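You operate a simulated robot arm through the tools that you are given. There is no shell and no other tool.

Carry out the task below with a simulated two-armed robot. There is one attempt and no reset: what you move stays moved.

JOB
Clamp the green guide in the vice and free its screw with the red bench key.
Fine: stand the key back in the grey stand and leave the other guide's screw tight.

It is judged by the outcome, as a careful person would: the job done as asked, and still so three seconds after it is handed in. It fails if anything else is knocked over, pushed out of place, dropped, spilled or broken.

ROBOT AND FRAMES
Two 7-joint arms with fingered hands on one trunk that stands fixed in place. Base frame: the origin is at the foot of the trunk, x ahead of it, y to its left, z up. Readings come in mm, rad, newtons and seconds.
The left shoulder is at [60, 166, 976], the right one opposite. With the tool pointing down near the work surface each hand reaches from about 360 to 860 mm from the base axis, measured 20 degrees to its own side. Payload 5 kg a hand.
The tool frame of a hand sits at the grasp point between the pads (the TCP): z along the fingers, y along the line on which they close. The tips reach 32 mm beyond it. The gripper opens to 160 mm; its body begins 89 mm behind the TCP. The gripper is a hand of 3 fingers: y runs from the thumb to the fingers, the wrist lies at [0, 0, -267] in the tool frame, and closing takes about 1.5 s.
Orientation is that of the tool frame in the base frame, as [roll, pitch, yaw] about the fixed x, y, z axes, in that order (R = Rz(yaw) Ry(pitch) Rx(roll)). With the fingers straight down and closing along the base's y, the tool's x points along the base's -x, its y along +y and its z along -z.

CONTROLS
- The arms move only by the tool move_arm. It takes "left_plan", "right_plan" or both (then of equal length, played together; a hand with none holds still); each is a list of rows, each an object of numbers (a shift or turn left out is 0, a gripper value left out holds the last): "x", "y", "z": the shift along the base's x, y, z in units of 40 mm (1.0 is 40 mm); "ax", "ay", "az": the turn, a rotation vector about the base's x, y, z in units of 5 degrees (1.0 is 5 degrees); "grip": the gripper command, from -1 (fully open) to 1 (shut), values between in proportion. In form: [{"x": .., "y": .., "z": .., "ax": .., "ay": .., "az": .., "grip": ..}, ...]. A call has 1 to 20 rows; each row shifts and turns the commanded pose from where the row before left it. A call with a number of a shift or a turn outside -1 to 1 is refused whole. A row lasts 0.2 s, in which the tool goes at most 50 mm and 0.15 rad; a call with a longer step from one row to the next is refused whole, and so is a gripper value outside its range. A pose out of reach is approached as far as the arm can. The call stops where the force on the tool passes 90 N (or 10 N more than at its start, if that is more) or the arm is blocked; 0.2 s more then pass. Each finger travels about 45 mm/s and halts on what it meets, pressing with about 31 N; the grip force reading is that of the motor and also rises with nothing between the fingers. The clock runs only during rows and for 0.2 s after the last one: add rows that do not move to give the fingers time. It gives the time, the measured TCP pose, the force on the tool (base axes), the opening and the grip force at its end, in the units of the frame above (readings bear some noise), with the torque about the TCP (base axes, N m) and any sound that the robot's microphone picked up.
- Cameras (640 x 400 px; columns grow to the right, rows downward): "scene" is now at [50.2, 5.1, 1621.7]; the picture's right is [0.07, -1.00, 0.00], its down [-0.69, -0.05, -0.72] and it looks along [0.72, 0.05, -0.69] (base axes); focal length 369 px, centre (320, 200). "left" rides on the left gripper at [-65, -4, -116] in its tool frame; the picture's right is [0.06, -1.00, 0.00], its down [0.87, 0.05, -0.49] and it looks along [0.49, 0.03, 0.87] (tool axes); focal length 261 px, centre (320, 200). "right" rides on the right gripper at [65, -4, -116] in its tool frame; the picture's right is [0.06, 1.00, 0.00], its down [-0.87, 0.05, -0.49] and it looks along [-0.49, 0.03, 0.87] (tool axes); focal length 261 px, centre (320, 200). There is no depth. A picture from a camera that has moved, and an enlarged one, comes with that camera's place and axes in the base frame and with its lens.
- camera(camera): a new picture of that camera. It takes no simulated time.
- move_column(by): slides the trunk up (or, below 0, down) by that many mm; the arms and the scene camera ride with it, the base frame stays. It gives what a move gives, with no picture.
- set_grasp(shape, hand): the hand has 3 fingers and takes this shape, open, in about a second: jaw (thumb against the fingers, like two jaws); tri (thumb and two fingers); tip (a fingertip pinch); poke (one finger out to press); point (the index stretched); flat (the hand flat); cup (the hand cupped); fist (a fist). The gripper value then closes the fingers along that shape, each until it touches; the sizes above hold for jaw. It gives what a move gives, with no picture.
- head_to(pan, tilt): turns the head with the scene camera to pan (to the left, within 1.501 rad either way) and tilt (down, from -0.506 to 1.204), counted from straight ahead of the robot. It gives what a move gives.
- close_up(camera, box): a new picture of the part [left, top, right, bottom] of that camera's present view, enlarged. It takes no simulated time.
- finish_job(): hands the job in; it is judged then, once.

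Places have to be worked out from the pictures, the camera data and where the tool is seen. Open the grippers and draw the arms clear of the work before you hand the job in, unless the task says otherwise.

The tools are called after "Request:" by a JSON object that holds its "method" and its "body". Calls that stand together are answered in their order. move_arm: Moves the arms, as the interface text tells. Its arguments: {"type":"object","properties":{"left_plan":{"type":"array","items":{"type":"object","properties":{"x":{"type":"number"},"y":{"type":"number"},"z":{"type":"number"},"ax":{"type":"number"},"ay":{"type":"number"},"az":{"type":"number"},"grip":{"type":"number"}}}},"right_plan":{"type":"array","items":{"type":"object","properties":{"x":{"type":"number"},"y":{"type":"number"},"z":{"type":"number"},"ax":{"type":"number"},"ay":{"type":"number"},"az":{"type":"number"},"grip":{"type":"number"}}}}},"required":[]} The other tools are called the same way: move_column (by) moves the trunk up or down; set_grasp (shape, hand) gives the hand a shape; head_to (pan, tilt) turns the head that bears the scene camera; camera (camera) takes a picture; close_up (camera, box) takes an enlarged picture of a part of a camera's view; finish_job () hands the job in.

At the start:

```text
clock: 0.0
left_tool_pos: [447.0, 290.8, 1305.0]
left_tcp_rot: [3.141, 0.001, -3.141]
left_ft_force: [0.2, 0.6, -0.1]
left_ft_torque: [-0.01, 0.01, -0.04]
left_gripper_width: 159.7
left_finger_force: 0.0
left_shape: jaw
right_tool_pos: [615.7, -125.5, 1220.0]
right_tcp_rot: [3.14, 0.001, 3.14]
right_ft_force: [0.3, 0.1, -0.4]
right_ft_torque: [0.01, -0.01, 0.04]
right_gripper_width: 160.1
right_finger_force: 0.1
right_shape: jaw
trunk travel left (down, up): [-525.0, 65.0]
head pan, tilt (commanded): [0.068, 0.761]
```

scene: 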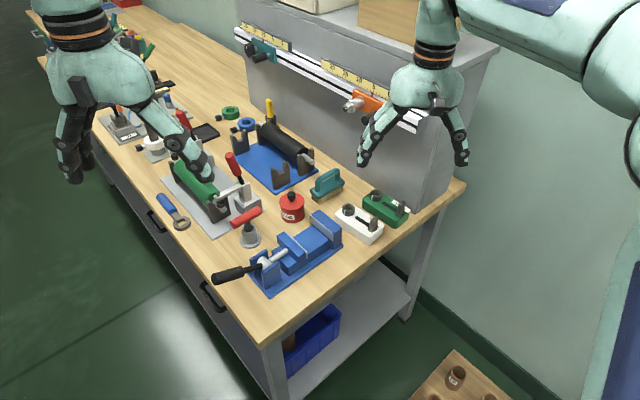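
right: 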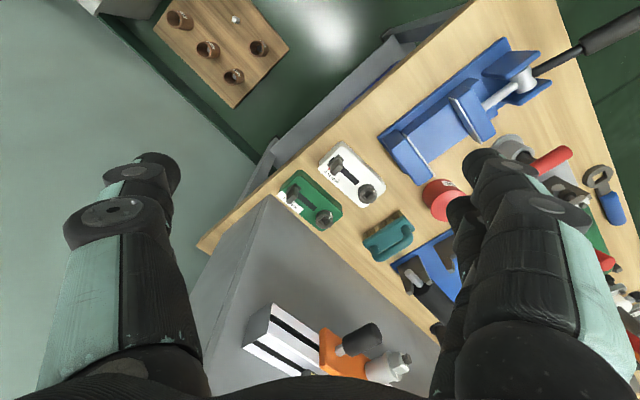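
left: 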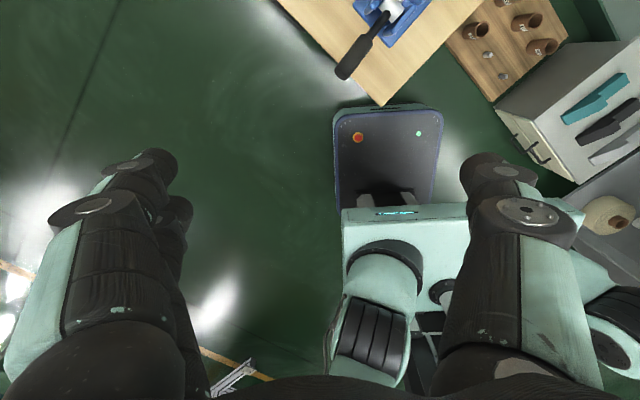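

I'll start by enlarging the work area in the scene view so I can identify the vice, the guides, the key and the stand.

Request:
{"method": "close_up", "body": {"camera": "scene", "box": [200, 150, 440, 300]}}

Request:
{"method": "close_up", "body": {"camera": "scene", "box": [320, 170, 420, 250]}}

Request:
{"method": "close_up", "body": {"camera": "right", "box": [240, 20, 640, 270]}}

```text
2.67 times, centred on (320, 225) of scene
camera zoom: at [50.2, 5.1, 1621.7], right [0.07, -1.0, 0.0], down [-0.69, -0.05, -0.72], along [0.72, 0.05, -0.69], focal length 984 px, centre (320, 133)
```

zoom: 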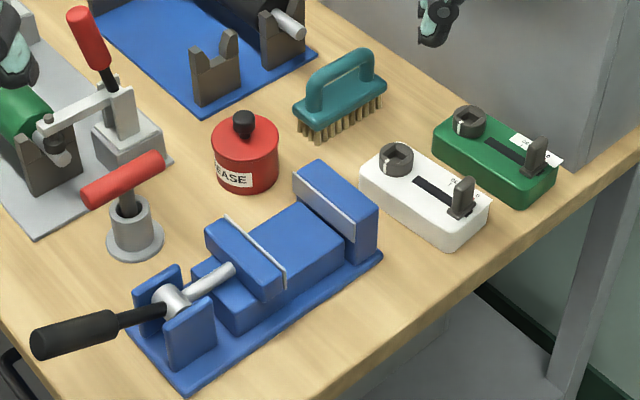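

```text
5.00 times, centred on (370, 210) of scene
camera zoom: at [50.2, 5.1, 1621.7], right [0.07, -1.0, 0.0], down [-0.69, -0.05, -0.72], along [0.72, 0.05, -0.69], focal length 1846 px, centre (70, 150)
```

zoom: 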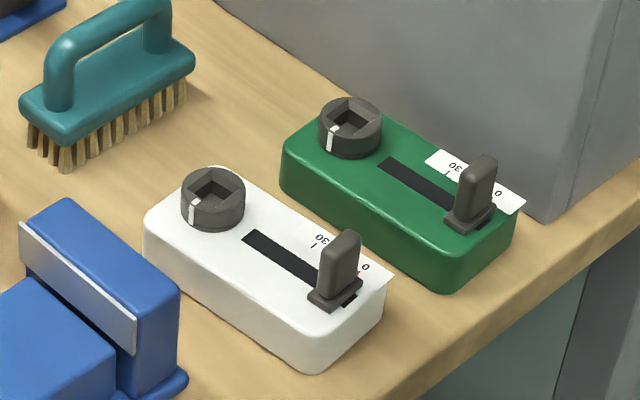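

```text
1.60 times, centred on (440, 145) of right
camera zoom: at [550.1, -131.8, 1336.6], right [-0.06, 1.0, 0.0], down [0.87, 0.05, 0.49], along [0.49, 0.03, -0.87], focal length 417 px, centre (128, 288)
```

zoom: 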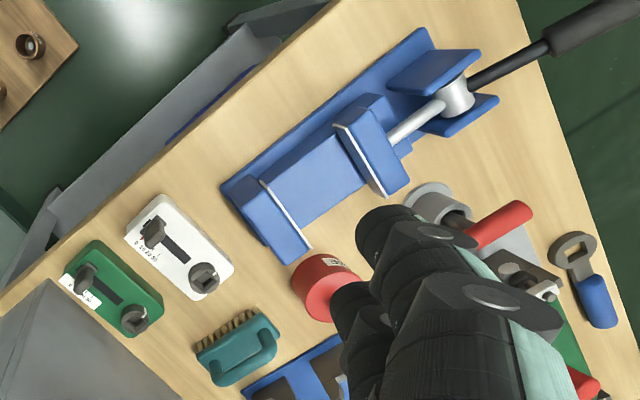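

The bench top is near z≈850. I'll zoom in on the vice handle, the red T-key in its grey stand and the guides.

Request:
{"method": "close_up", "body": {"camera": "scene", "box": [205, 205, 349, 295]}}

Request:
{"method": "close_up", "body": {"camera": "scene", "box": [215, 175, 295, 255]}}

Request:
{"method": "close_up", "body": {"camera": "right", "box": [360, 20, 640, 195]}}

Request:
{"method": "close_up", "body": {"camera": "right", "box": [260, 130, 420, 230]}}

Request:
{"method": "close_up", "body": {"camera": "scene", "box": [20, 0, 260, 240]}}

```text
4.44 times, centred on (277, 250) of scene
camera zoom: at [50.2, 5.1, 1621.7], right [0.07, -1.0, 0.0], down [-0.69, -0.05, -0.72], along [0.72, 0.05, -0.69], focal length 1641 px, centre (511, -22)
```

zoom: 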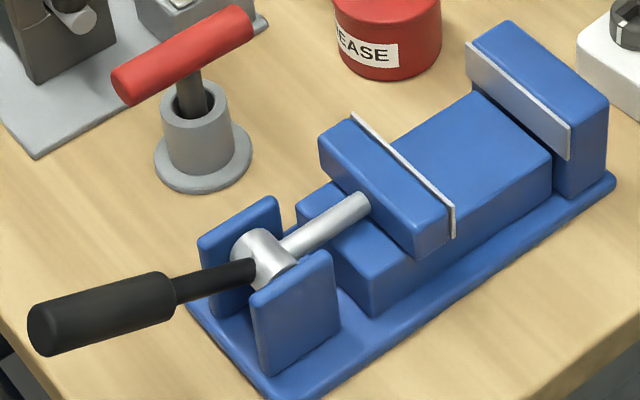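

```text
5.00 times, centred on (255, 215) of scene
camera zoom: at [50.2, 5.1, 1621.7], right [0.07, -1.0, 0.0], down [-0.69, -0.05, -0.72], along [0.72, 0.05, -0.69], focal length 1846 px, centre (645, 125)
```

zoom: 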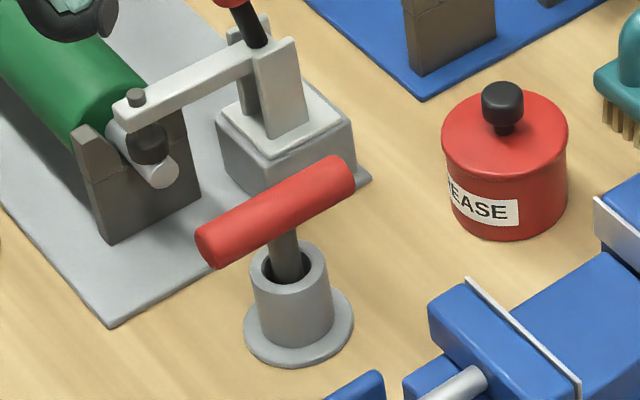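

```text
2.29 times, centred on (500, 108) of right
camera zoom: at [550.1, -131.8, 1336.6], right [-0.06, 1.0, 0.0], down [0.87, 0.05, 0.49], along [0.49, 0.03, -0.87], focal length 596 px, centre (-91, 411)
```

zoom: 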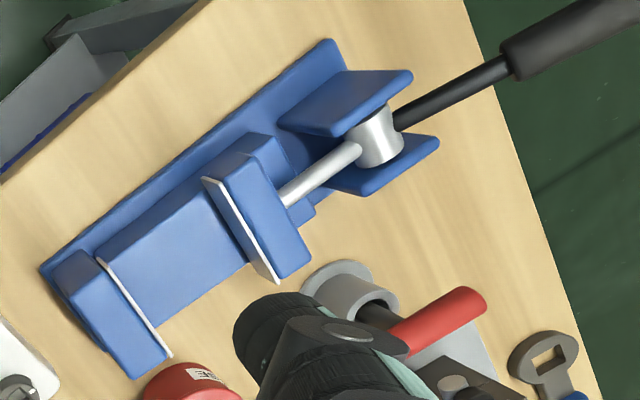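

```text
4.00 times, centred on (340, 180) of right
camera zoom: at [550.1, -131.8, 1336.6], right [-0.06, 1.0, 0.0], down [0.87, 0.05, 0.49], along [0.49, 0.03, -0.87], focal length 1043 px, centre (240, 280)
```

zoom: 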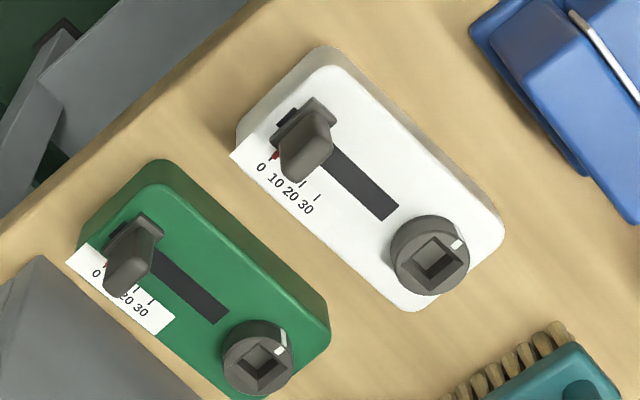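

```text
1.67 times, centred on (140, 120) of scene
camera zoom: at [50.2, 5.1, 1621.7], right [0.07, -1.0, 0.0], down [-0.69, -0.05, -0.72], along [0.72, 0.05, -0.69], focal length 615 px, centre (620, 333)
```

zoom: 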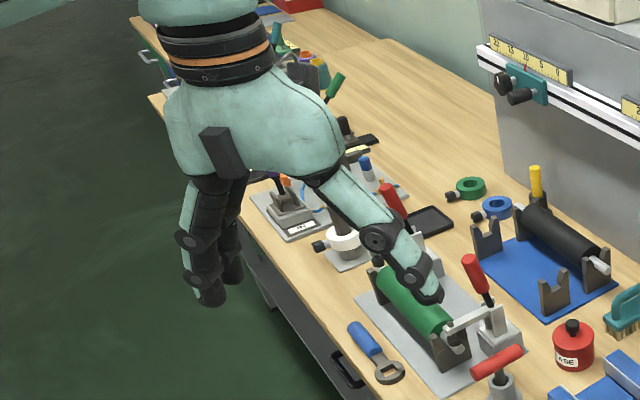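

The vice lever pivots on a hub near [565,172,917] and sticks up and outward. The guides lie parallel to the jaws, about 130×58 mm, and the jaw gap is about 84 mm. I'll move the right hand over the vice for a closer view from its camera.

Request:
{"method": "move_arm", "body": {"right_plan": [{"x": -0.28, "y": 0.92, "z": -0.5}, {"x": -0.28, "y": 0.92, "z": -0.5}, {"x": -0.28, "y": 0.92, "z": -0.5}, {"x": -0.28, "y": 0.92, "z": -0.5}, {"x": -0.28, "y": 0.92, "z": -0.5}, {}]}}

Request:
{"method": "camera", "body": {"camera": "right"}}

Request:
{"method": "camera", "body": {"camera": "scene"}}

```text
clock: 1.4
left_tool_pos: [447.8, 290.2, 1302.4]
left_tcp_rot: [-3.141, -0.001, -3.141]
left_ft_force: [-0.5, 0.0, -1.0]
left_ft_torque: [0.02, 0.01, 0.01]
left_gripper_width: 159.7
left_finger_force: 0.0
left_shape: jaw
right_tool_pos: [560.2, 57.5, 1120.3]
right_tcp_rot: [3.137, 0.0, 3.142]
right_ft_force: [0.2, -0.4, 1.6]
right_ft_torque: [0.03, -0.01, 0.0]
right_gripper_width: 159.7
right_finger_force: 0.1
right_shape: jaw
trunk travel left (down, up): [-525.0, 65.0]
head pan, tilt (commanded): [0.068, 0.761]
```

```text
taken
camera right: at [494.3, 51.5, 1236.6], right [-0.06, 1.0, 0.0], down [0.87, 0.05, 0.49], along [0.49, 0.03, -0.87], focal length 261 px, centre (320, 200)
```

right: 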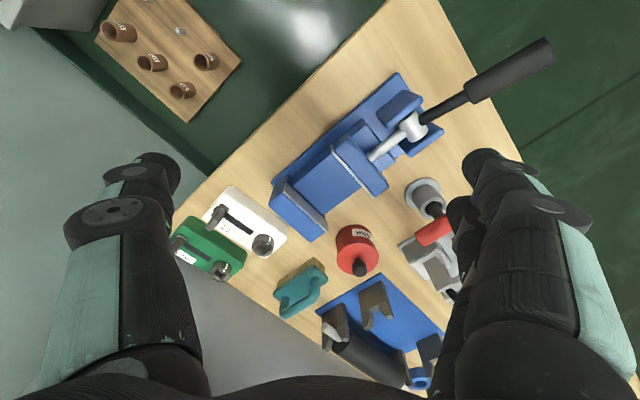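

```text
taken
camera scene: at [50.1, 4.3, 1621.7], right [0.07, -1.0, 0.0], down [-0.69, -0.05, -0.72], along [0.72, 0.05, -0.69], focal length 369 px, centre (320, 200)
```

scene: 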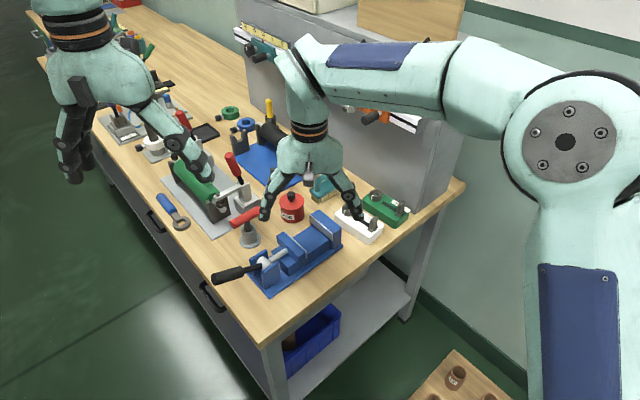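

Request:
{"method": "close_up", "body": {"camera": "right", "box": [250, 30, 570, 230]}}

Request:
{"method": "close_up", "body": {"camera": "right", "box": [260, 60, 450, 250]}}

Request:
{"method": "close_up", "body": {"camera": "right", "box": [160, 170, 320, 290]}}

```text
2.00 times, centred on (410, 130) of right
camera zoom: at [494.3, 51.5, 1236.6], right [-0.06, 1.0, 0.0], down [0.87, 0.05, 0.49], along [0.49, 0.03, -0.87], focal length 521 px, centre (140, 340)
```

zoom: 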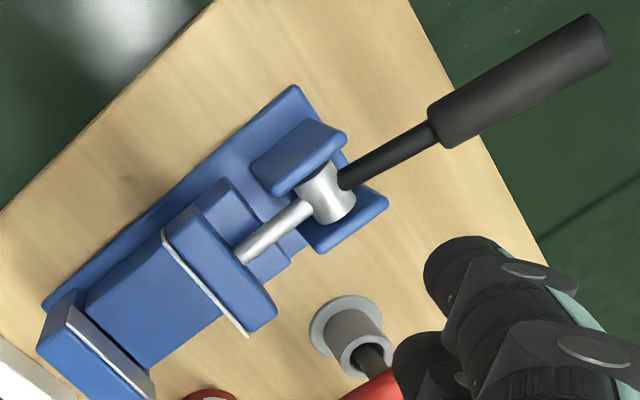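

```text
2.11 times, centred on (355, 155) of right
camera zoom: at [494.3, 51.5, 1236.6], right [-0.06, 1.0, 0.0], down [0.87, 0.05, 0.49], along [0.49, 0.03, -0.87], focal length 549 px, centre (246, 295)
```

zoom: 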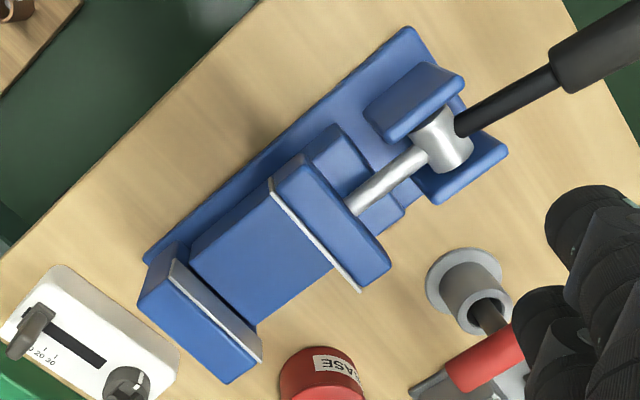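

```text
3.33 times, centred on (240, 230) of right
camera zoom: at [494.3, 51.5, 1236.6], right [-0.06, 1.0, 0.0], down [0.87, 0.05, 0.49], along [0.49, 0.03, -0.87], focal length 869 px, centre (587, 100)
```

zoom: 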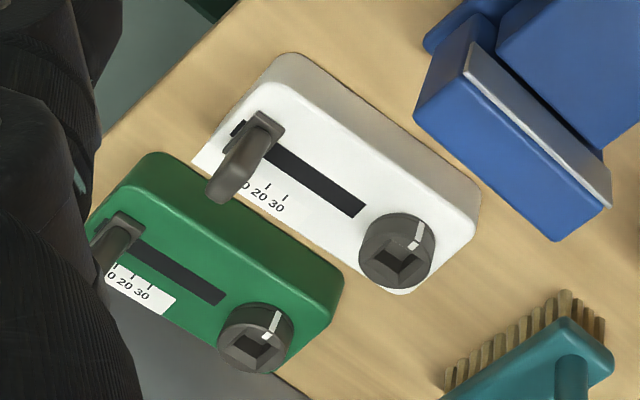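

I've triangulated the lever tip at about [480,254,970], which puts it 24° above horizontal. Next I'll move the right hand toward the green guide, yawed −44° so that it closes along the guide's long axis, and look again.

Request:
{"method": "move_arm", "body": {"right_plan": [{"x": 0.556, "y": -0.41, "z": -0.11, "az": -0.98}, {"x": 0.556, "y": -0.41, "z": -0.11, "az": -0.98}, {"x": 0.556, "y": -0.41, "z": -0.11, "az": -0.98}, {"x": 0.556, "y": -0.41, "z": -0.11, "az": -0.98}, {"x": 0.556, "y": -0.41, "z": -0.11, "az": -0.98}, {"x": 0.556, "y": -0.41, "z": -0.11, "az": -0.98}, {"x": 0.556, "y": -0.41, "z": -0.11, "az": -0.98}, {"x": 0.556, "y": -0.41, "z": -0.11, "az": -0.98}, {"x": 0.556, "y": -0.41, "z": -0.11, "az": -0.98}, {}]}}

Request:
{"method": "camera", "body": {"camera": "right"}}

Request:
{"method": "camera", "body": {"camera": "scene"}}

```text
clock: 3.6
left_tool_pos: [443.8, 292.3, 1304.3]
left_tcp_rot: [-3.14, 0.002, -3.14]
left_ft_force: [0.7, 0.6, 0.3]
left_ft_torque: [0.04, 0.0, 0.01]
left_gripper_width: 159.6
left_finger_force: 0.0
left_shape: jaw
right_tool_pos: [755.3, -83.7, 1082.0]
right_tcp_rot: [3.14, -0.008, 2.377]
right_ft_force: [-31.7, 17.1, -4.9]
right_ft_torque: [-1.17, -1.71, 2.1]
right_gripper_width: 159.8
right_finger_force: 0.0
right_shape: jaw
trunk travel left (down, up): [-525.0, 65.0]
head pan, tilt (commanded): [0.068, 0.761]
```

```text
taken
camera right: at [705.2, -43.4, 1198.1], right [0.65, 0.76, 0.0], down [0.67, -0.56, 0.49], along [0.37, -0.31, -0.87], focal length 261 px, centre (320, 200)
```

right: 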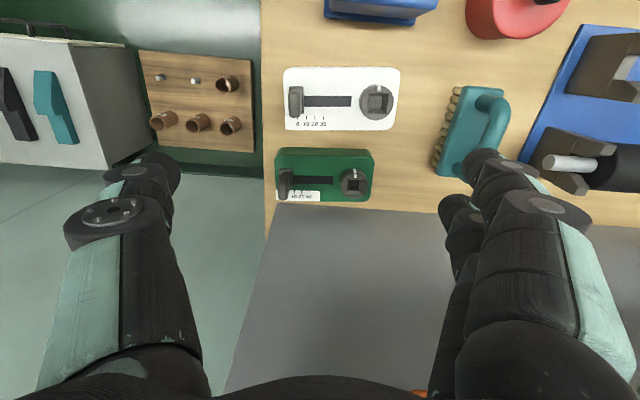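

```text
taken
camera scene: at [46.0, 7.1, 1621.7], right [0.07, -1.0, 0.0], down [-0.69, -0.05, -0.73], along [0.72, 0.05, -0.69], focal length 369 px, centre (320, 200)
```

scene: 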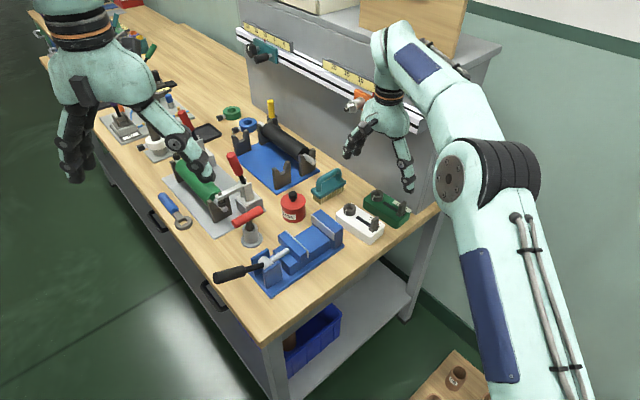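

The right hand reads about 36 N pushing it away from the cabinet, so something on the hand is touching the rail area. I'll back off toward the robot at once and look.

Request:
{"method": "move_arm", "body": {"right_plan": [{"x": -0.5, "y": 0.5, "z": 0.0}, {"x": -0.6, "y": 0.6, "z": 0.0}, {"x": -0.6, "y": 0.6}, {}]}}

Request:
{"method": "close_up", "body": {"camera": "scene", "box": [220, 10, 500, 210]}}

```text
clock: 4.6
left_tool_pos: [446.0, 290.6, 1302.7]
left_tcp_rot: [-3.141, 0.0, 3.141]
left_ft_force: [0.4, -0.1, 0.3]
left_ft_torque: [0.0, -0.02, -0.02]
left_gripper_width: 159.9
left_finger_force: 0.0
left_shape: jaw
right_tool_pos: [692.0, -21.0, 1081.7]
right_tcp_rot: [3.139, 0.0, 2.373]
right_ft_force: [-0.1, -0.2, -0.3]
right_ft_torque: [0.01, 0.03, -0.01]
right_gripper_width: 160.2
right_finger_force: 0.0
right_shape: jaw
trunk travel left (down, up): [-525.0, 65.0]
head pan, tilt (commanded): [0.068, 0.761]
```

```text
2.00 times, centred on (360, 110) of scene
camera zoom: at [50.5, 5.3, 1621.7], right [0.07, -1.0, 0.0], down [-0.69, -0.05, -0.72], along [0.72, 0.05, -0.69], focal length 738 px, centre (240, 380)
```

zoom: 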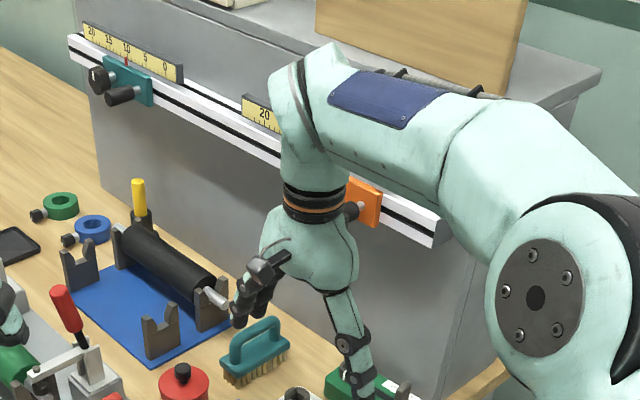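

The orange slide's knob sticks out from the rail to about [874,−18,1160], and the hand brushed it. I'll move the hand clear and check whether the slide has moved.

Request:
{"method": "move_arm", "body": {"right_plan": [{"x": -0.8, "y": -0.5, "z": 0.0}, {"x": -0.8, "y": -0.6, "z": 0.0}, {"x": -0.8, "y": -0.6}, {}]}}

Request:
{"method": "close_up", "body": {"camera": "scene", "box": [220, 10, 460, 160]}}

Request:
{"method": "camera", "body": {"camera": "right"}}

```text
clock: 5.6
left_tool_pos: [447.4, 290.4, 1302.5]
left_tcp_rot: [-3.141, 0.0, -3.14]
left_ft_force: [-0.4, -0.2, 0.6]
left_ft_torque: [-0.02, 0.01, -0.01]
left_gripper_width: 159.7
left_finger_force: 0.0
left_shape: jaw
right_tool_pos: [595.9, -88.9, 1080.8]
right_tcp_rot: [3.14, 0.001, 2.371]
right_ft_force: [0.4, 0.4, -0.3]
right_ft_torque: [-0.02, 0.01, 0.01]
right_gripper_width: 159.6
right_finger_force: 0.0
right_shape: jaw
trunk travel left (down, up): [-525.0, 65.0]
head pan, tilt (commanded): [0.068, 0.761]
```

```text
2.67 times, centred on (340, 85) of scene
camera zoom: at [51.0, 6.0, 1621.6], right [0.07, -1.0, 0.0], down [-0.69, -0.05, -0.72], along [0.72, 0.05, -0.69], focal length 984 px, centre (267, 507)
```

zoom: 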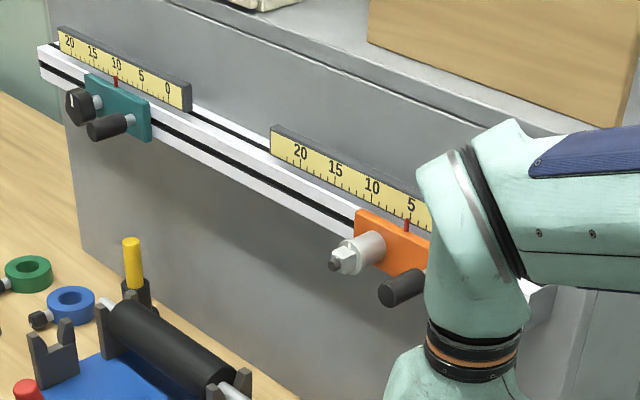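

```text
taken
camera right: at [545.8, -48.0, 1197.4], right [0.65, 0.76, 0.0], down [0.66, -0.57, 0.49], along [0.37, -0.32, -0.87], focal length 261 px, centre (320, 200)
```

right: 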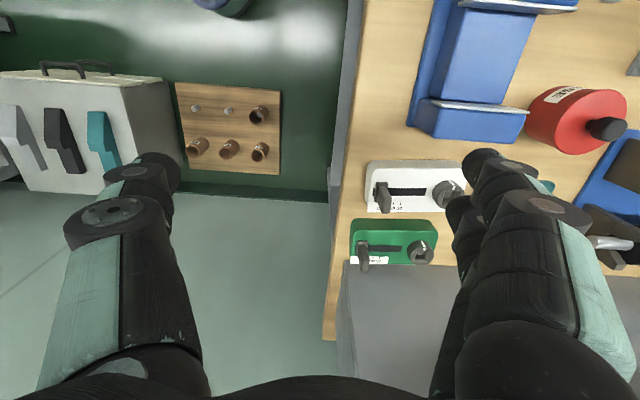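

The orange slide is still where it was: its block sits at the same pixels and the pointer reads about 5.5. Now I'll measure the guide's angle and position from this view.

Request:
{"method": "close_up", "body": {"camera": "right", "box": [335, 140, 463, 280]}}

Request:
{"method": "close_up", "body": {"camera": "scene", "box": [325, 170, 421, 250]}}

```text
2.86 times, centred on (399, 210) of right
camera zoom: at [545.8, -48.0, 1197.4], right [0.65, 0.76, 0.0], down [0.66, -0.57, 0.49], along [0.37, -0.32, -0.87], focal length 745 px, centre (94, 171)
```

zoom: 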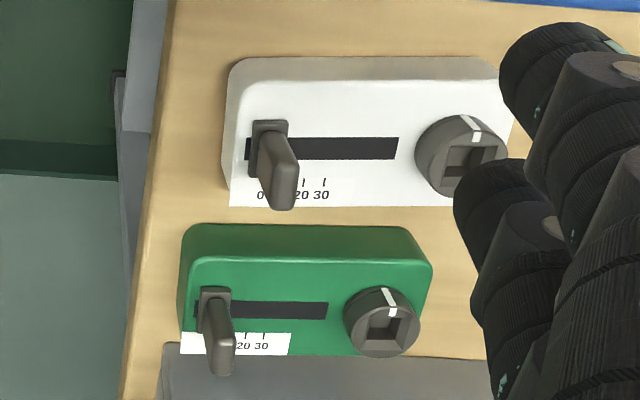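

```text
5.00 times, centred on (373, 210) of scene
camera zoom: at [51.0, 6.0, 1621.6], right [0.07, -1.0, 0.0], down [-0.69, -0.05, -0.72], along [0.72, 0.05, -0.69], focal length 1846 px, centre (55, 150)
```

zoom: 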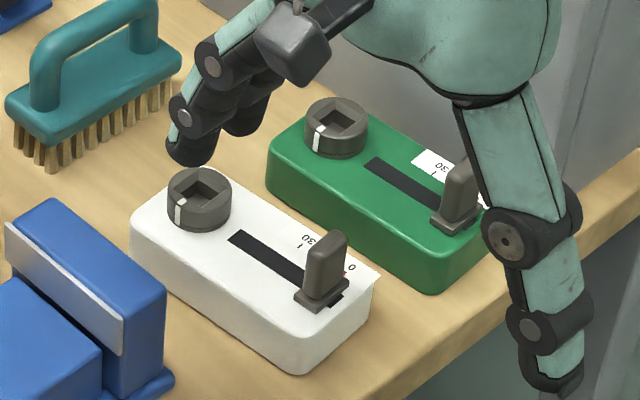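

The guide's axis comes out near 48° and the vice jaws look closer to 44°. I'll check the vice angle from this same right camera view.

Request:
{"method": "close_up", "body": {"camera": "right", "box": [390, 0, 550, 150]}}

```text
2.67 times, centred on (470, 75) of right
camera zoom: at [545.8, -48.0, 1197.4], right [0.65, 0.76, 0.0], down [0.66, -0.57, 0.49], along [0.37, -0.32, -0.87], focal length 695 px, centre (-80, 533)
```

zoom: 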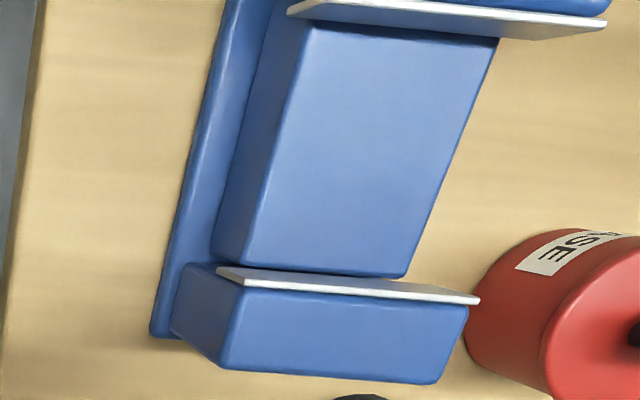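

The vice jaws run at about 45°, the guide at about 48°, and the guide's top is near z≈884 with its centre at about (820,−134). I'll tilt the right hand 30° away from the cabinet, then go to a pre-grasp point above and behind the guide.

Request:
{"method": "move_arm", "body": {"right_plan": [{"az": 0.43, "ax": 0, "ay": 0}, {"ax": -0.803, "ay": -0.892}, {"ax": -0.803, "ay": -0.892}, {"ax": -0.803, "ay": -0.892}, {"ax": -0.803, "ay": -0.892}, {"ax": -0.803, "ay": -0.892}, {}]}}

Request:
{"method": "move_arm", "body": {"right_plan": [{"x": 0.875, "z": -0.49}, {"x": 0.875, "z": -0.49}, {"x": 0.875, "z": -0.49}, {"x": 0.875, "z": -0.49}, {"x": 0.875, "z": -0.49}, {}]}}

Request:
{"method": "camera", "body": {"camera": "right"}}

Request:
{"method": "camera", "body": {"camera": "scene"}}

```text
clock: 7.2
left_tool_pos: [446.1, 289.3, 1302.5]
left_tcp_rot: [-3.141, 0.0, 3.14]
left_ft_force: [0.7, -0.5, -0.2]
left_ft_torque: [0.03, 0.02, 0.01]
left_gripper_width: 160.1
left_finger_force: 0.1
left_shape: jaw
right_tool_pos: [596.3, -91.2, 1081.1]
right_tcp_rot: [3.141, 0.526, 2.409]
right_ft_force: [0.3, -0.1, -0.3]
right_ft_torque: [-0.01, 0.02, 0.01]
right_gripper_width: 159.8
right_finger_force: 0.1
right_shape: jaw
trunk travel left (down, up): [-525.0, 65.0]
head pan, tilt (commanded): [0.068, 0.761]
```

```text
clock: 8.6
left_tool_pos: [445.0, 290.3, 1303.5]
left_tcp_rot: [-3.14, -0.001, -3.141]
left_ft_force: [-0.4, -0.2, 1.4]
left_ft_torque: [0.01, -0.01, 0.02]
left_gripper_width: 160.0
left_finger_force: 0.1
left_shape: jaw
right_tool_pos: [770.7, -89.4, 984.1]
right_tcp_rot: [3.14, 0.522, 2.411]
right_ft_force: [0.0, -0.7, -0.4]
right_ft_torque: [-0.01, -0.03, 0.0]
right_gripper_width: 159.9
right_finger_force: 0.1
right_shape: jaw
trunk travel left (down, up): [-525.0, 65.0]
head pan, tilt (commanded): [0.068, 0.761]
```

```text
taken
camera right: at [682.3, -17.6, 1051.0], right [0.63, 0.78, -0.03], down [0.41, -0.3, 0.86], along [0.66, -0.55, -0.51], focal length 261 px, centre (320, 200)
```

right: 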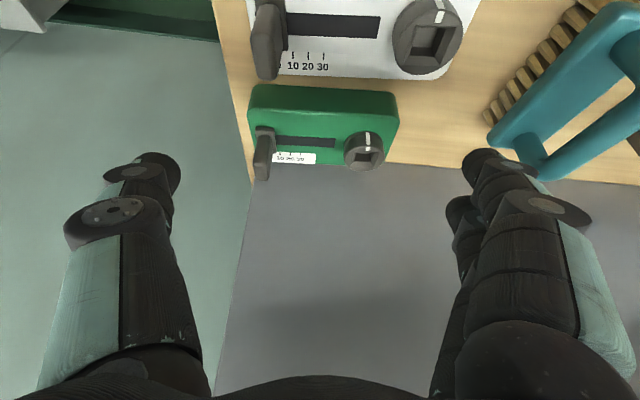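

```text
taken
camera scene: at [49.3, 5.2, 1621.7], right [0.07, -1.0, 0.0], down [-0.69, -0.05, -0.72], along [0.72, 0.05, -0.69], focal length 369 px, centre (320, 200)
```

scene: 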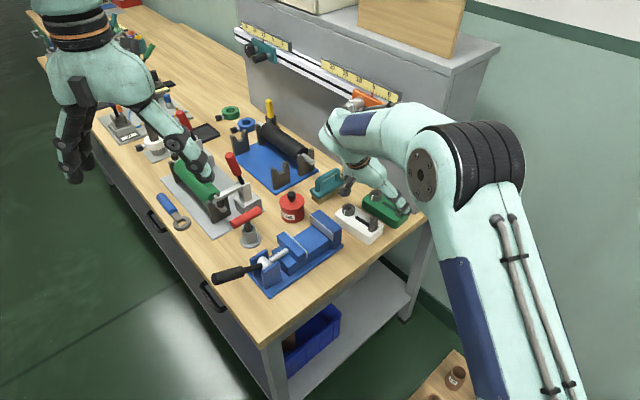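

I have a good tilted view of the green guide now. I'll zoom in to line the grasp up exactly.

Request:
{"method": "close_up", "body": {"camera": "right", "box": [230, 60, 422, 190]}}

Request:
{"method": "close_up", "body": {"camera": "scene", "box": [300, 120, 460, 260]}}

```text
3.08 times, centred on (326, 125) of right
camera zoom: at [682.3, -17.6, 1051.0], right [0.63, 0.78, -0.03], down [0.41, -0.3, 0.86], along [0.66, -0.55, -0.51], focal length 802 px, centre (302, 431)
```

zoom: 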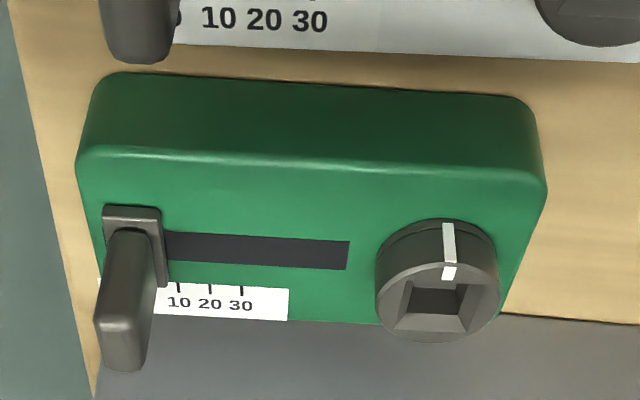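

```text
2.86 times, centred on (380, 190) of scene
camera zoom: at [49.3, 5.2, 1621.7], right [0.07, -1.0, 0.0], down [-0.69, -0.05, -0.72], along [0.72, 0.05, -0.69], focal length 1055 px, centre (149, 229)
```

zoom: 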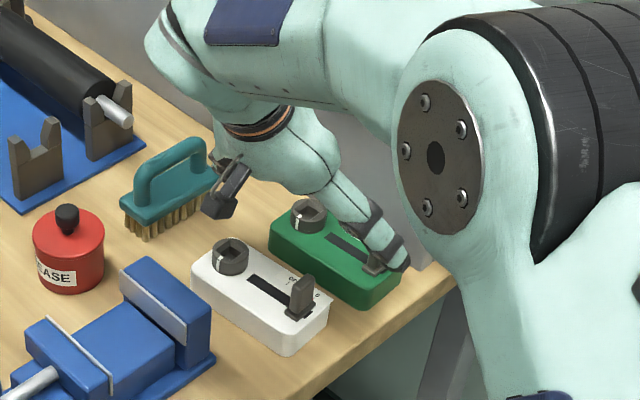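

The guide is aligned with the hand (both about 48°), is about 128 mm long, and is centred under the closing axis. I'll descend along the tool axis to TCP z≈889.

Request:
{"method": "move_arm", "body": {"right_plan": [{"x": 0.257, "y": -0.23, "z": -0.6}, {"x": 0.257, "y": -0.23, "z": -0.6}, {"x": 0.257, "y": -0.23, "z": -0.6}, {"x": 0.257, "y": -0.23, "z": -0.58}, {}]}}

Request:
{"method": "camera", "body": {"camera": "right"}}

Request:
{"method": "close_up", "body": {"camera": "scene", "box": [320, 120, 440, 240]}}

```text
clock: 9.8
left_tool_pos: [446.9, 289.8, 1301.9]
left_tcp_rot: [3.142, 0.0, -3.14]
left_ft_force: [-0.3, 0.0, 0.0]
left_ft_torque: [-0.02, 0.0, -0.03]
left_gripper_width: 159.8
left_finger_force: 0.0
left_shape: jaw
right_tool_pos: [811.8, -127.2, 888.6]
right_tcp_rot: [3.141, 0.523, 2.407]
right_ft_force: [0.1, -0.4, 0.2]
right_ft_torque: [0.01, 0.02, -0.02]
right_gripper_width: 159.8
right_finger_force: 0.0
right_shape: jaw
trunk travel left (down, up): [-525.0, 65.0]
head pan, tilt (commanded): [0.068, 0.761]
```

```text
taken
camera right: at [724.2, -54.4, 956.2], right [0.63, 0.78, -0.03], down [0.41, -0.3, 0.86], along [0.66, -0.55, -0.51], focal length 261 px, centre (320, 200)
```

right: 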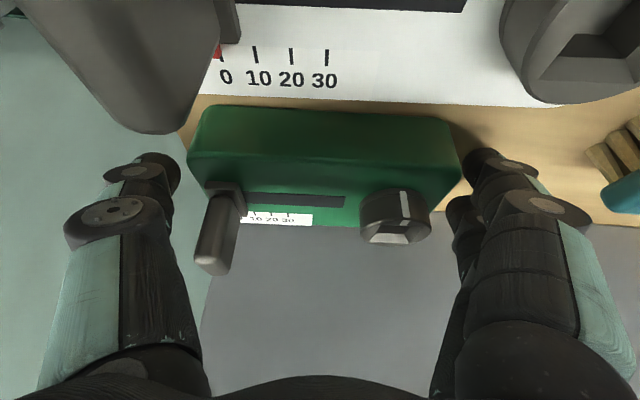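

```text
3.33 times, centred on (380, 180) of scene
camera zoom: at [49.9, 5.3, 1621.7], right [0.07, -1.0, 0.0], down [-0.69, -0.05, -0.72], along [0.72, 0.05, -0.69], focal length 1231 px, centre (120, 267)
```

zoom: 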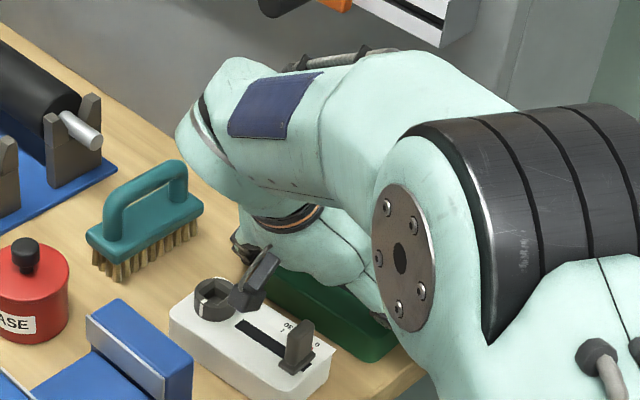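

No contact forces, and the fingertips straddle both ends of the guide. I'll close the grip.

Request:
{"method": "move_arm", "body": {"right_plan": [{"grip": 1}, {"grip": 1}, {"grip": 1}, {"grip": 1}, {"grip": 1}, {"grip": 1}, {"grip": 1}]}}

Request:
{"method": "camera", "body": {"camera": "right"}}

```text
clock: 11.4
left_tool_pos: [445.7, 289.0, 1303.7]
left_tcp_rot: [-3.141, 0.0, 3.141]
left_ft_force: [-0.3, 0.7, -1.2]
left_ft_torque: [0.0, -0.01, 0.01]
left_gripper_width: 159.9
left_finger_force: 0.2
left_shape: jaw
right_tool_pos: [812.9, -127.5, 889.0]
right_tcp_rot: [-3.141, 0.523, 2.41]
right_ft_force: [1.0, 1.0, 0.9]
right_ft_torque: [0.19, -0.15, 0.0]
right_gripper_width: 126.0
right_finger_force: 30.8
right_shape: jaw
trunk travel left (down, up): [-525.0, 65.0]
head pan, tilt (commanded): [0.068, 0.761]
```

```text
taken
camera right: at [724.4, -54.5, 956.3], right [0.63, 0.78, -0.03], down [0.41, -0.3, 0.86], along [0.66, -0.55, -0.51], focal length 261 px, centre (320, 200)
```

right: 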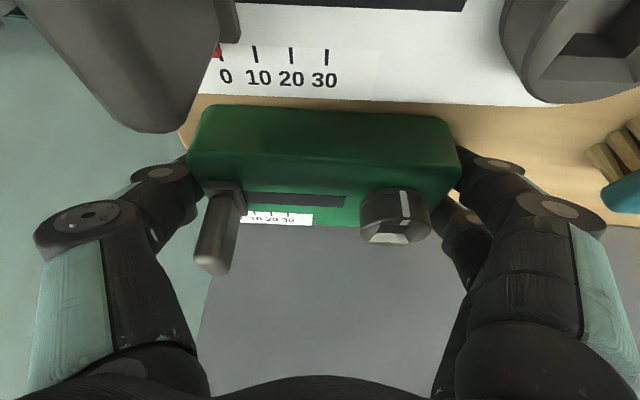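

The guide is held at 126 mm width with 31 N. I'll lift it straight up to clear the white guide and check that it comes with the hand.

Request:
{"method": "move_arm", "body": {"right_plan": [{"z": 0.3}, {"z": 0.5}, {"z": 0.5}, {"z": 0.5}, {"z": 0.5}, {"z": 0.5}, {}], "left_plan": [{"y": 0.3}, {"y": 0.3}, {"y": 0.3}, {"y": 0.3}, {"y": 0.3}, {"y": 0.3}, {}]}}

Request:
{"method": "camera", "body": {"camera": "right"}}

Request:
{"method": "camera", "body": {"camera": "scene"}}

```text
clock: 13.0
left_tool_pos: [447.6, 361.2, 1301.8]
left_tcp_rot: [3.14, 0.0, -3.138]
left_ft_force: [-0.9, -0.4, 0.4]
left_ft_torque: [0.02, 0.05, -0.01]
left_gripper_width: 159.9
left_finger_force: 0.1
left_shape: jaw
right_tool_pos: [812.5, -127.7, 999.6]
right_tcp_rot: [3.14, 0.525, 2.409]
right_ft_force: [-0.4, -0.4, -4.8]
right_ft_torque: [0.04, 0.04, -0.01]
right_gripper_width: 125.9
right_finger_force: 30.6
right_shape: jaw
trunk travel left (down, up): [-525.0, 65.0]
head pan, tilt (commanded): [0.068, 0.761]
```

```text
taken
camera right: at [723.8, -54.5, 1066.9], right [0.63, 0.78, -0.03], down [0.41, -0.3, 0.86], along [0.66, -0.55, -0.51], focal length 261 px, centre (320, 200)
```

right: 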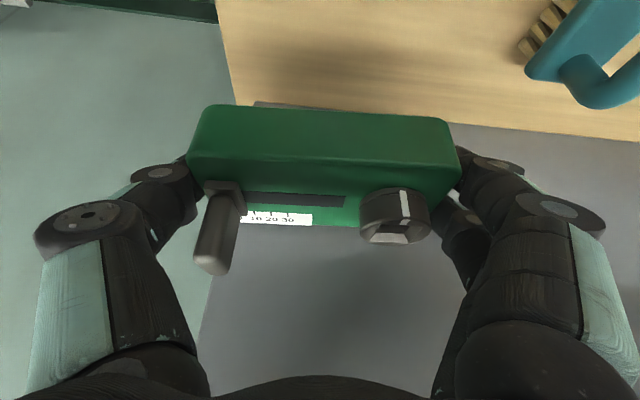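

```text
taken
camera scene: at [50.9, 5.1, 1621.6], right [0.07, -1.0, 0.0], down [-0.69, -0.05, -0.72], along [0.72, 0.05, -0.69], focal length 369 px, centre (320, 200)
```

scene: 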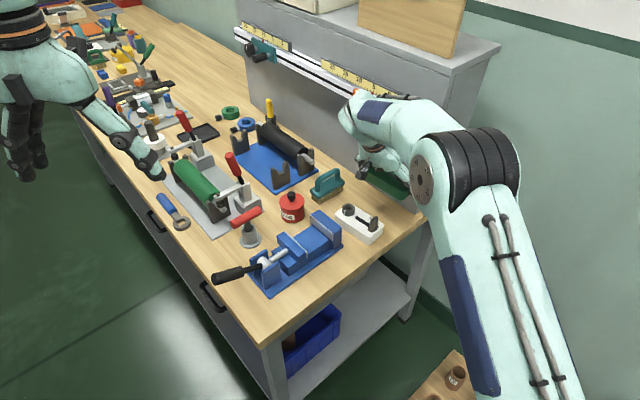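

The guide has been lifted and hasn't shifted in the grip. I'll carry it over the vice at the same height and turn it slightly to the jaw angle.

Request:
{"method": "move_arm", "body": {"right_plan": [{"x": -0.3, "y": 0.38, "az": -0.05}, {"x": -0.489, "y": 0.631, "az": -0.065}, {"x": -0.489, "y": 0.631, "az": -0.065}, {"x": -0.489, "y": 0.631, "az": -0.065}, {"x": -0.489, "y": 0.631, "az": -0.065}, {"x": -0.489, "y": 0.631, "az": -0.065}, {"x": -0.489, "y": 0.631, "az": -0.065}, {"x": -0.489, "y": 0.631, "az": -0.065}, {"x": -0.18, "y": 0.25, "az": -0.015}, {}]}}

Request:
{"method": "camera", "body": {"camera": "right"}}

Request:
{"method": "camera", "body": {"camera": "scene"}}

Request:
{"method": "camera", "body": {"camera": "left"}}

```text
clock: 15.2
left_tool_pos: [445.5, 360.6, 1302.7]
left_tcp_rot: [3.141, 0.002, 3.14]
left_ft_force: [0.0, -0.3, -0.6]
left_ft_torque: [0.0, 0.01, 0.0]
left_gripper_width: 159.7
left_finger_force: 0.1
left_shape: jaw
right_tool_pos: [655.2, 73.8, 1000.0]
right_tcp_rot: [-3.141, 0.523, 2.363]
right_ft_force: [-0.6, 0.3, -3.9]
right_ft_torque: [0.07, 0.03, 0.0]
right_gripper_width: 125.8
right_finger_force: 30.8
right_shape: jaw
trunk travel left (down, up): [-525.0, 65.0]
head pan, tilt (commanded): [0.068, 0.761]
```

```text
taken
camera right: at [570.2, 150.9, 1067.0], right [0.66, 0.75, -0.03], down [0.4, -0.32, 0.86], along [0.63, -0.58, -0.51], focal length 261 px, centre (320, 200)
```

right: 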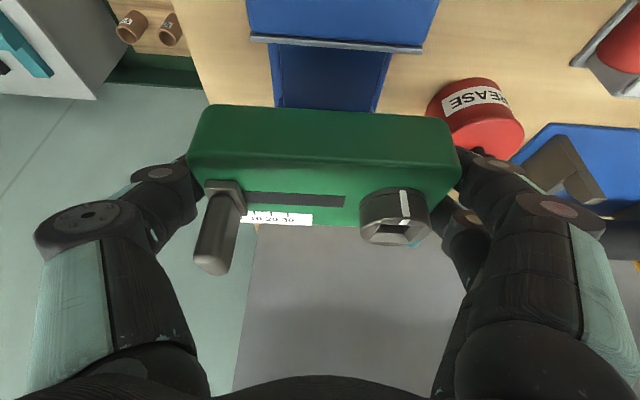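

```text
taken
camera scene: at [50.5, 5.4, 1621.7], right [0.07, -1.0, 0.0], down [-0.69, -0.05, -0.72], along [0.72, 0.05, -0.69], focal length 369 px, centre (320, 200)
```

scene: 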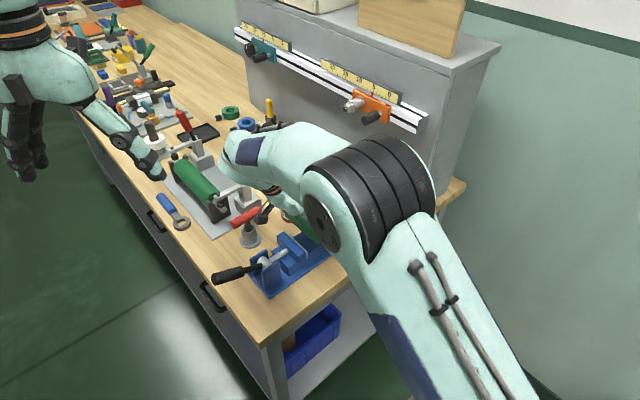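

```text
taken
camera left: at [509.9, 357.6, 1418.1], right [-0.06, -1.0, 0.0], down [-0.87, 0.05, 0.49], along [-0.49, 0.03, -0.87], focal length 261 px, centre (320, 200)
```

left: 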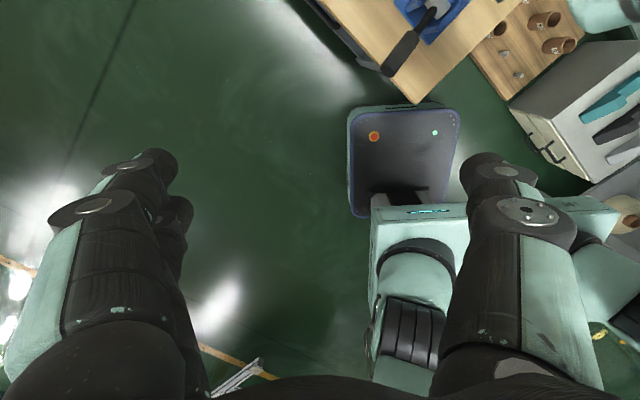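

The guide sits parallel to the jaws and the clearances look even: jaw plates at n′≈377 and 460, guide at about 390–454. I'll shift it 3 mm toward the moving jaw and lower it partway.

Request:
{"method": "move_arm", "body": {"right_plan": [{"x": -0.05, "y": 0.05, "z": 0}, {"z": -0.4}, {"z": -0.4}, {"z": -0.4}, {"z": -0.3}, {}]}}

Request:
{"method": "camera", "body": {"camera": "right"}}

Request:
{"method": "camera", "body": {"camera": "scene"}}

```text
clock: 16.6
left_tool_pos: [446.3, 362.5, 1303.0]
left_tcp_rot: [-3.14, 0.0, -3.141]
left_ft_force: [0.1, -0.5, -0.1]
left_ft_torque: [-0.02, -0.01, 0.01]
left_gripper_width: 159.9
left_finger_force: 0.1
left_shape: jaw
right_tool_pos: [653.9, 76.4, 938.5]
right_tcp_rot: [-3.141, 0.522, 2.364]
right_ft_force: [0.6, 0.2, -3.7]
right_ft_torque: [0.05, 0.0, -0.01]
right_gripper_width: 126.0
right_finger_force: 31.1
right_shape: jaw
trunk travel left (down, up): [-525.0, 65.0]
head pan, tilt (commanded): [0.068, 0.761]
```

```text
taken
camera right: at [568.6, 153.0, 1007.2], right [0.66, 0.75, -0.03], down [0.4, -0.32, 0.86], along [0.63, -0.58, -0.51], focal length 261 px, centre (320, 200)
```

right: 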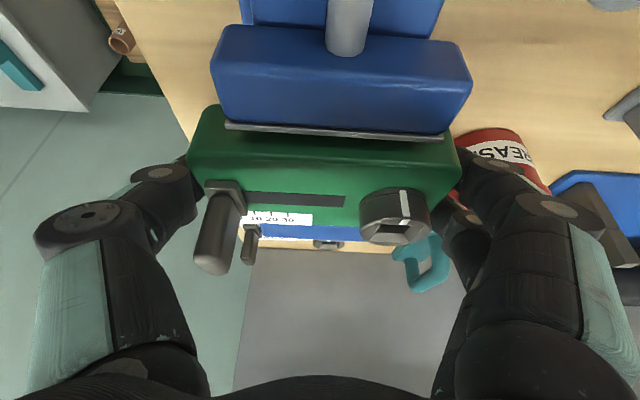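

```text
taken
camera scene: at [50.5, 5.3, 1621.7], right [0.07, -1.0, 0.0], down [-0.69, -0.05, -0.72], along [0.72, 0.05, -0.69], focal length 369 px, centre (320, 200)
```

scene: 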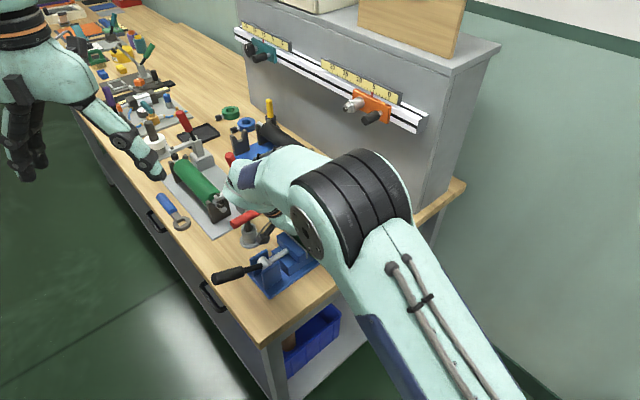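

The guide has entered between the plates with no contact. I'll nudge it 3 mm more toward centre and lower 8 mm, watching the force.

Request:
{"method": "move_arm", "body": {"right_plan": [{"x": -0.053, "y": 0.053}, {"z": -0.1}, {"z": -0.1}, {}]}}

```text
clock: 17.6
left_tool_pos: [443.1, 360.9, 1304.8]
left_tcp_rot: [3.141, 0.0, -3.14]
left_ft_force: [0.0, -0.1, -0.3]
left_ft_torque: [0.0, 0.02, 0.01]
left_gripper_width: 159.8
left_finger_force: 0.0
left_shape: jaw
right_tool_pos: [652.4, 79.4, 935.7]
right_tcp_rot: [3.133, 0.529, 2.361]
right_ft_force: [-0.4, -1.0, 36.6]
right_ft_torque: [-0.49, 0.01, 0.02]
right_gripper_width: 125.4
right_finger_force: 30.8
right_shape: jaw
trunk travel left (down, up): [-525.0, 65.0]
head pan, tilt (commanded): [0.068, 0.761]
```

A vertical force of 37 N shows contact at TCP z≈936, meaning the guide's bottom is at about 897. I'll look to confirm it's on the bed and not caught on a jaw.

Request:
{"method": "camera", "body": {"camera": "right"}}

Request:
{"method": "close_up", "body": {"camera": "right", "box": [180, 60, 500, 280]}}

Request:
{"method": "close_up", "body": {"camera": "scene", "box": [200, 190, 360, 300]}}

```text
taken
camera right: at [566.3, 155.3, 1003.9], right [0.66, 0.75, -0.02], down [0.39, -0.32, 0.86], along [0.64, -0.58, -0.5], focal length 261 px, centre (320, 200)
```

right: 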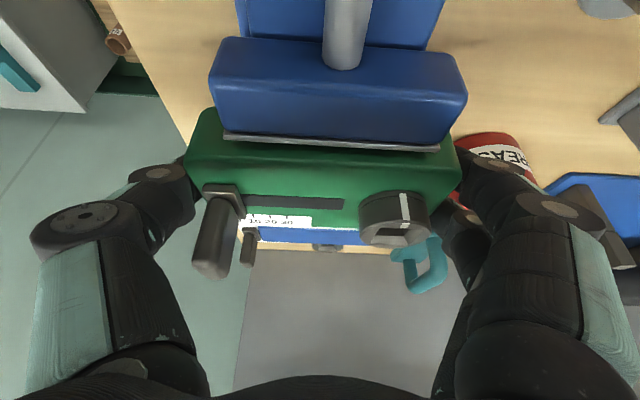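

```text
1.82 times, centred on (340, 170) of right
camera zoom: at [566.3, 155.3, 1003.9], right [0.66, 0.75, -0.02], down [0.39, -0.32, 0.86], along [0.64, -0.58, -0.5], focal length 474 px, centre (284, 254)
```

zoom: 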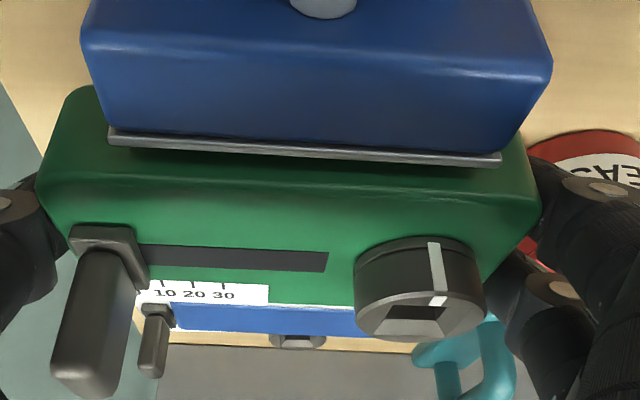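

```text
3.64 times, centred on (280, 245) of scene
camera zoom: at [47.1, 5.0, 1622.3], right [0.07, -1.0, 0.0], down [-0.69, -0.05, -0.73], along [0.72, 0.05, -0.69], focal length 1342 px, centre (466, 36)
```

zoom: 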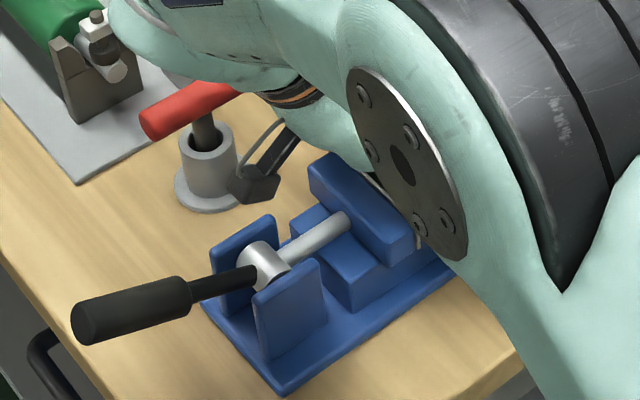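

The torque puts the contact under the middle of the guide, so it is resting flat on the vice bed. I'll ease the pressure, then open the fingers a little because the grease can is nearby.

Request:
{"method": "move_arm", "body": {"right_plan": [{"z": 0.12}, {"z": 0.0}, {"grip": 0.0}, {"grip": -0.7}, {"grip": -0.7}, {"grip": -0.7}]}}

Request:
{"method": "camera", "body": {"camera": "right"}}

```text
clock: 19.0
left_tool_pos: [445.4, 360.4, 1303.0]
left_tcp_rot: [3.141, 0.001, -3.142]
left_ft_force: [0.6, -1.3, -0.9]
left_ft_torque: [-0.04, 0.01, -0.01]
left_gripper_width: 159.8
left_finger_force: 0.1
left_shape: jaw
right_tool_pos: [650.0, 78.8, 935.6]
right_tcp_rot: [-3.141, 0.524, 2.366]
right_ft_force: [0.5, -0.1, 0.2]
right_ft_torque: [0.03, -0.01, -0.01]
right_gripper_width: 135.8
right_finger_force: 0.0
right_shape: jaw
trunk travel left (down, up): [-525.0, 65.0]
head pan, tilt (commanded): [0.068, 0.761]
```

```text
taken
camera right: at [566.1, 155.0, 1003.4], right [0.66, 0.75, -0.03], down [0.4, -0.32, 0.86], along [0.63, -0.58, -0.51], focal length 261 px, centre (320, 200)
```

right: 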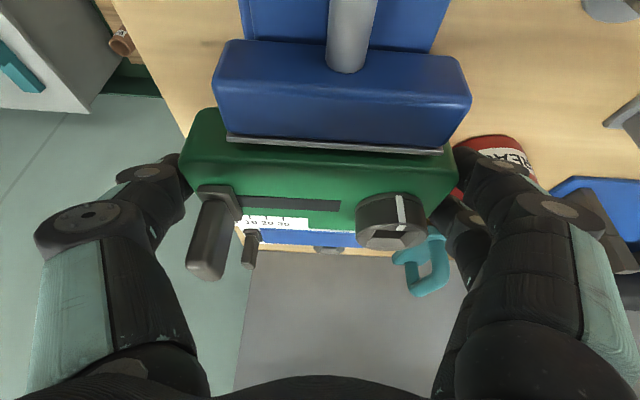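

The guide is released and stays put. I'll raise the right hand straight up, then check the guide.

Request:
{"method": "move_arm", "body": {"right_plan": [{"z": 0.25}, {"z": 0.5}, {"z": 0.8}, {"z": 0.8}, {"z": 0.8}, {}]}}

Request:
{"method": "camera", "body": {"camera": "right"}}

```text
clock: 20.4
left_tool_pos: [445.7, 362.3, 1302.7]
left_tcp_rot: [-3.141, 0.0, 3.141]
left_ft_force: [0.0, 0.1, 0.4]
left_ft_torque: [-0.02, -0.02, 0.01]
left_gripper_width: 159.7
left_finger_force: 0.2
left_shape: jaw
right_tool_pos: [650.4, 78.2, 1062.8]
right_tcp_rot: [-3.14, 0.522, 2.362]
right_ft_force: [-1.0, 0.3, -0.1]
right_ft_torque: [0.01, -0.02, 0.0]
right_gripper_width: 135.7
right_finger_force: 0.1
right_shape: jaw
trunk travel left (down, up): [-525.0, 65.0]
head pan, tilt (commanded): [0.068, 0.761]
```

```text
taken
camera right: at [566.7, 154.9, 1130.5], right [0.66, 0.75, -0.03], down [0.4, -0.32, 0.86], along [0.63, -0.58, -0.51], focal length 261 px, centre (320, 200)
```

right: 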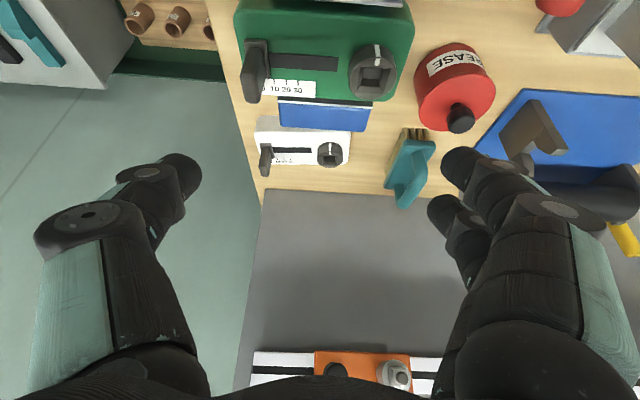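

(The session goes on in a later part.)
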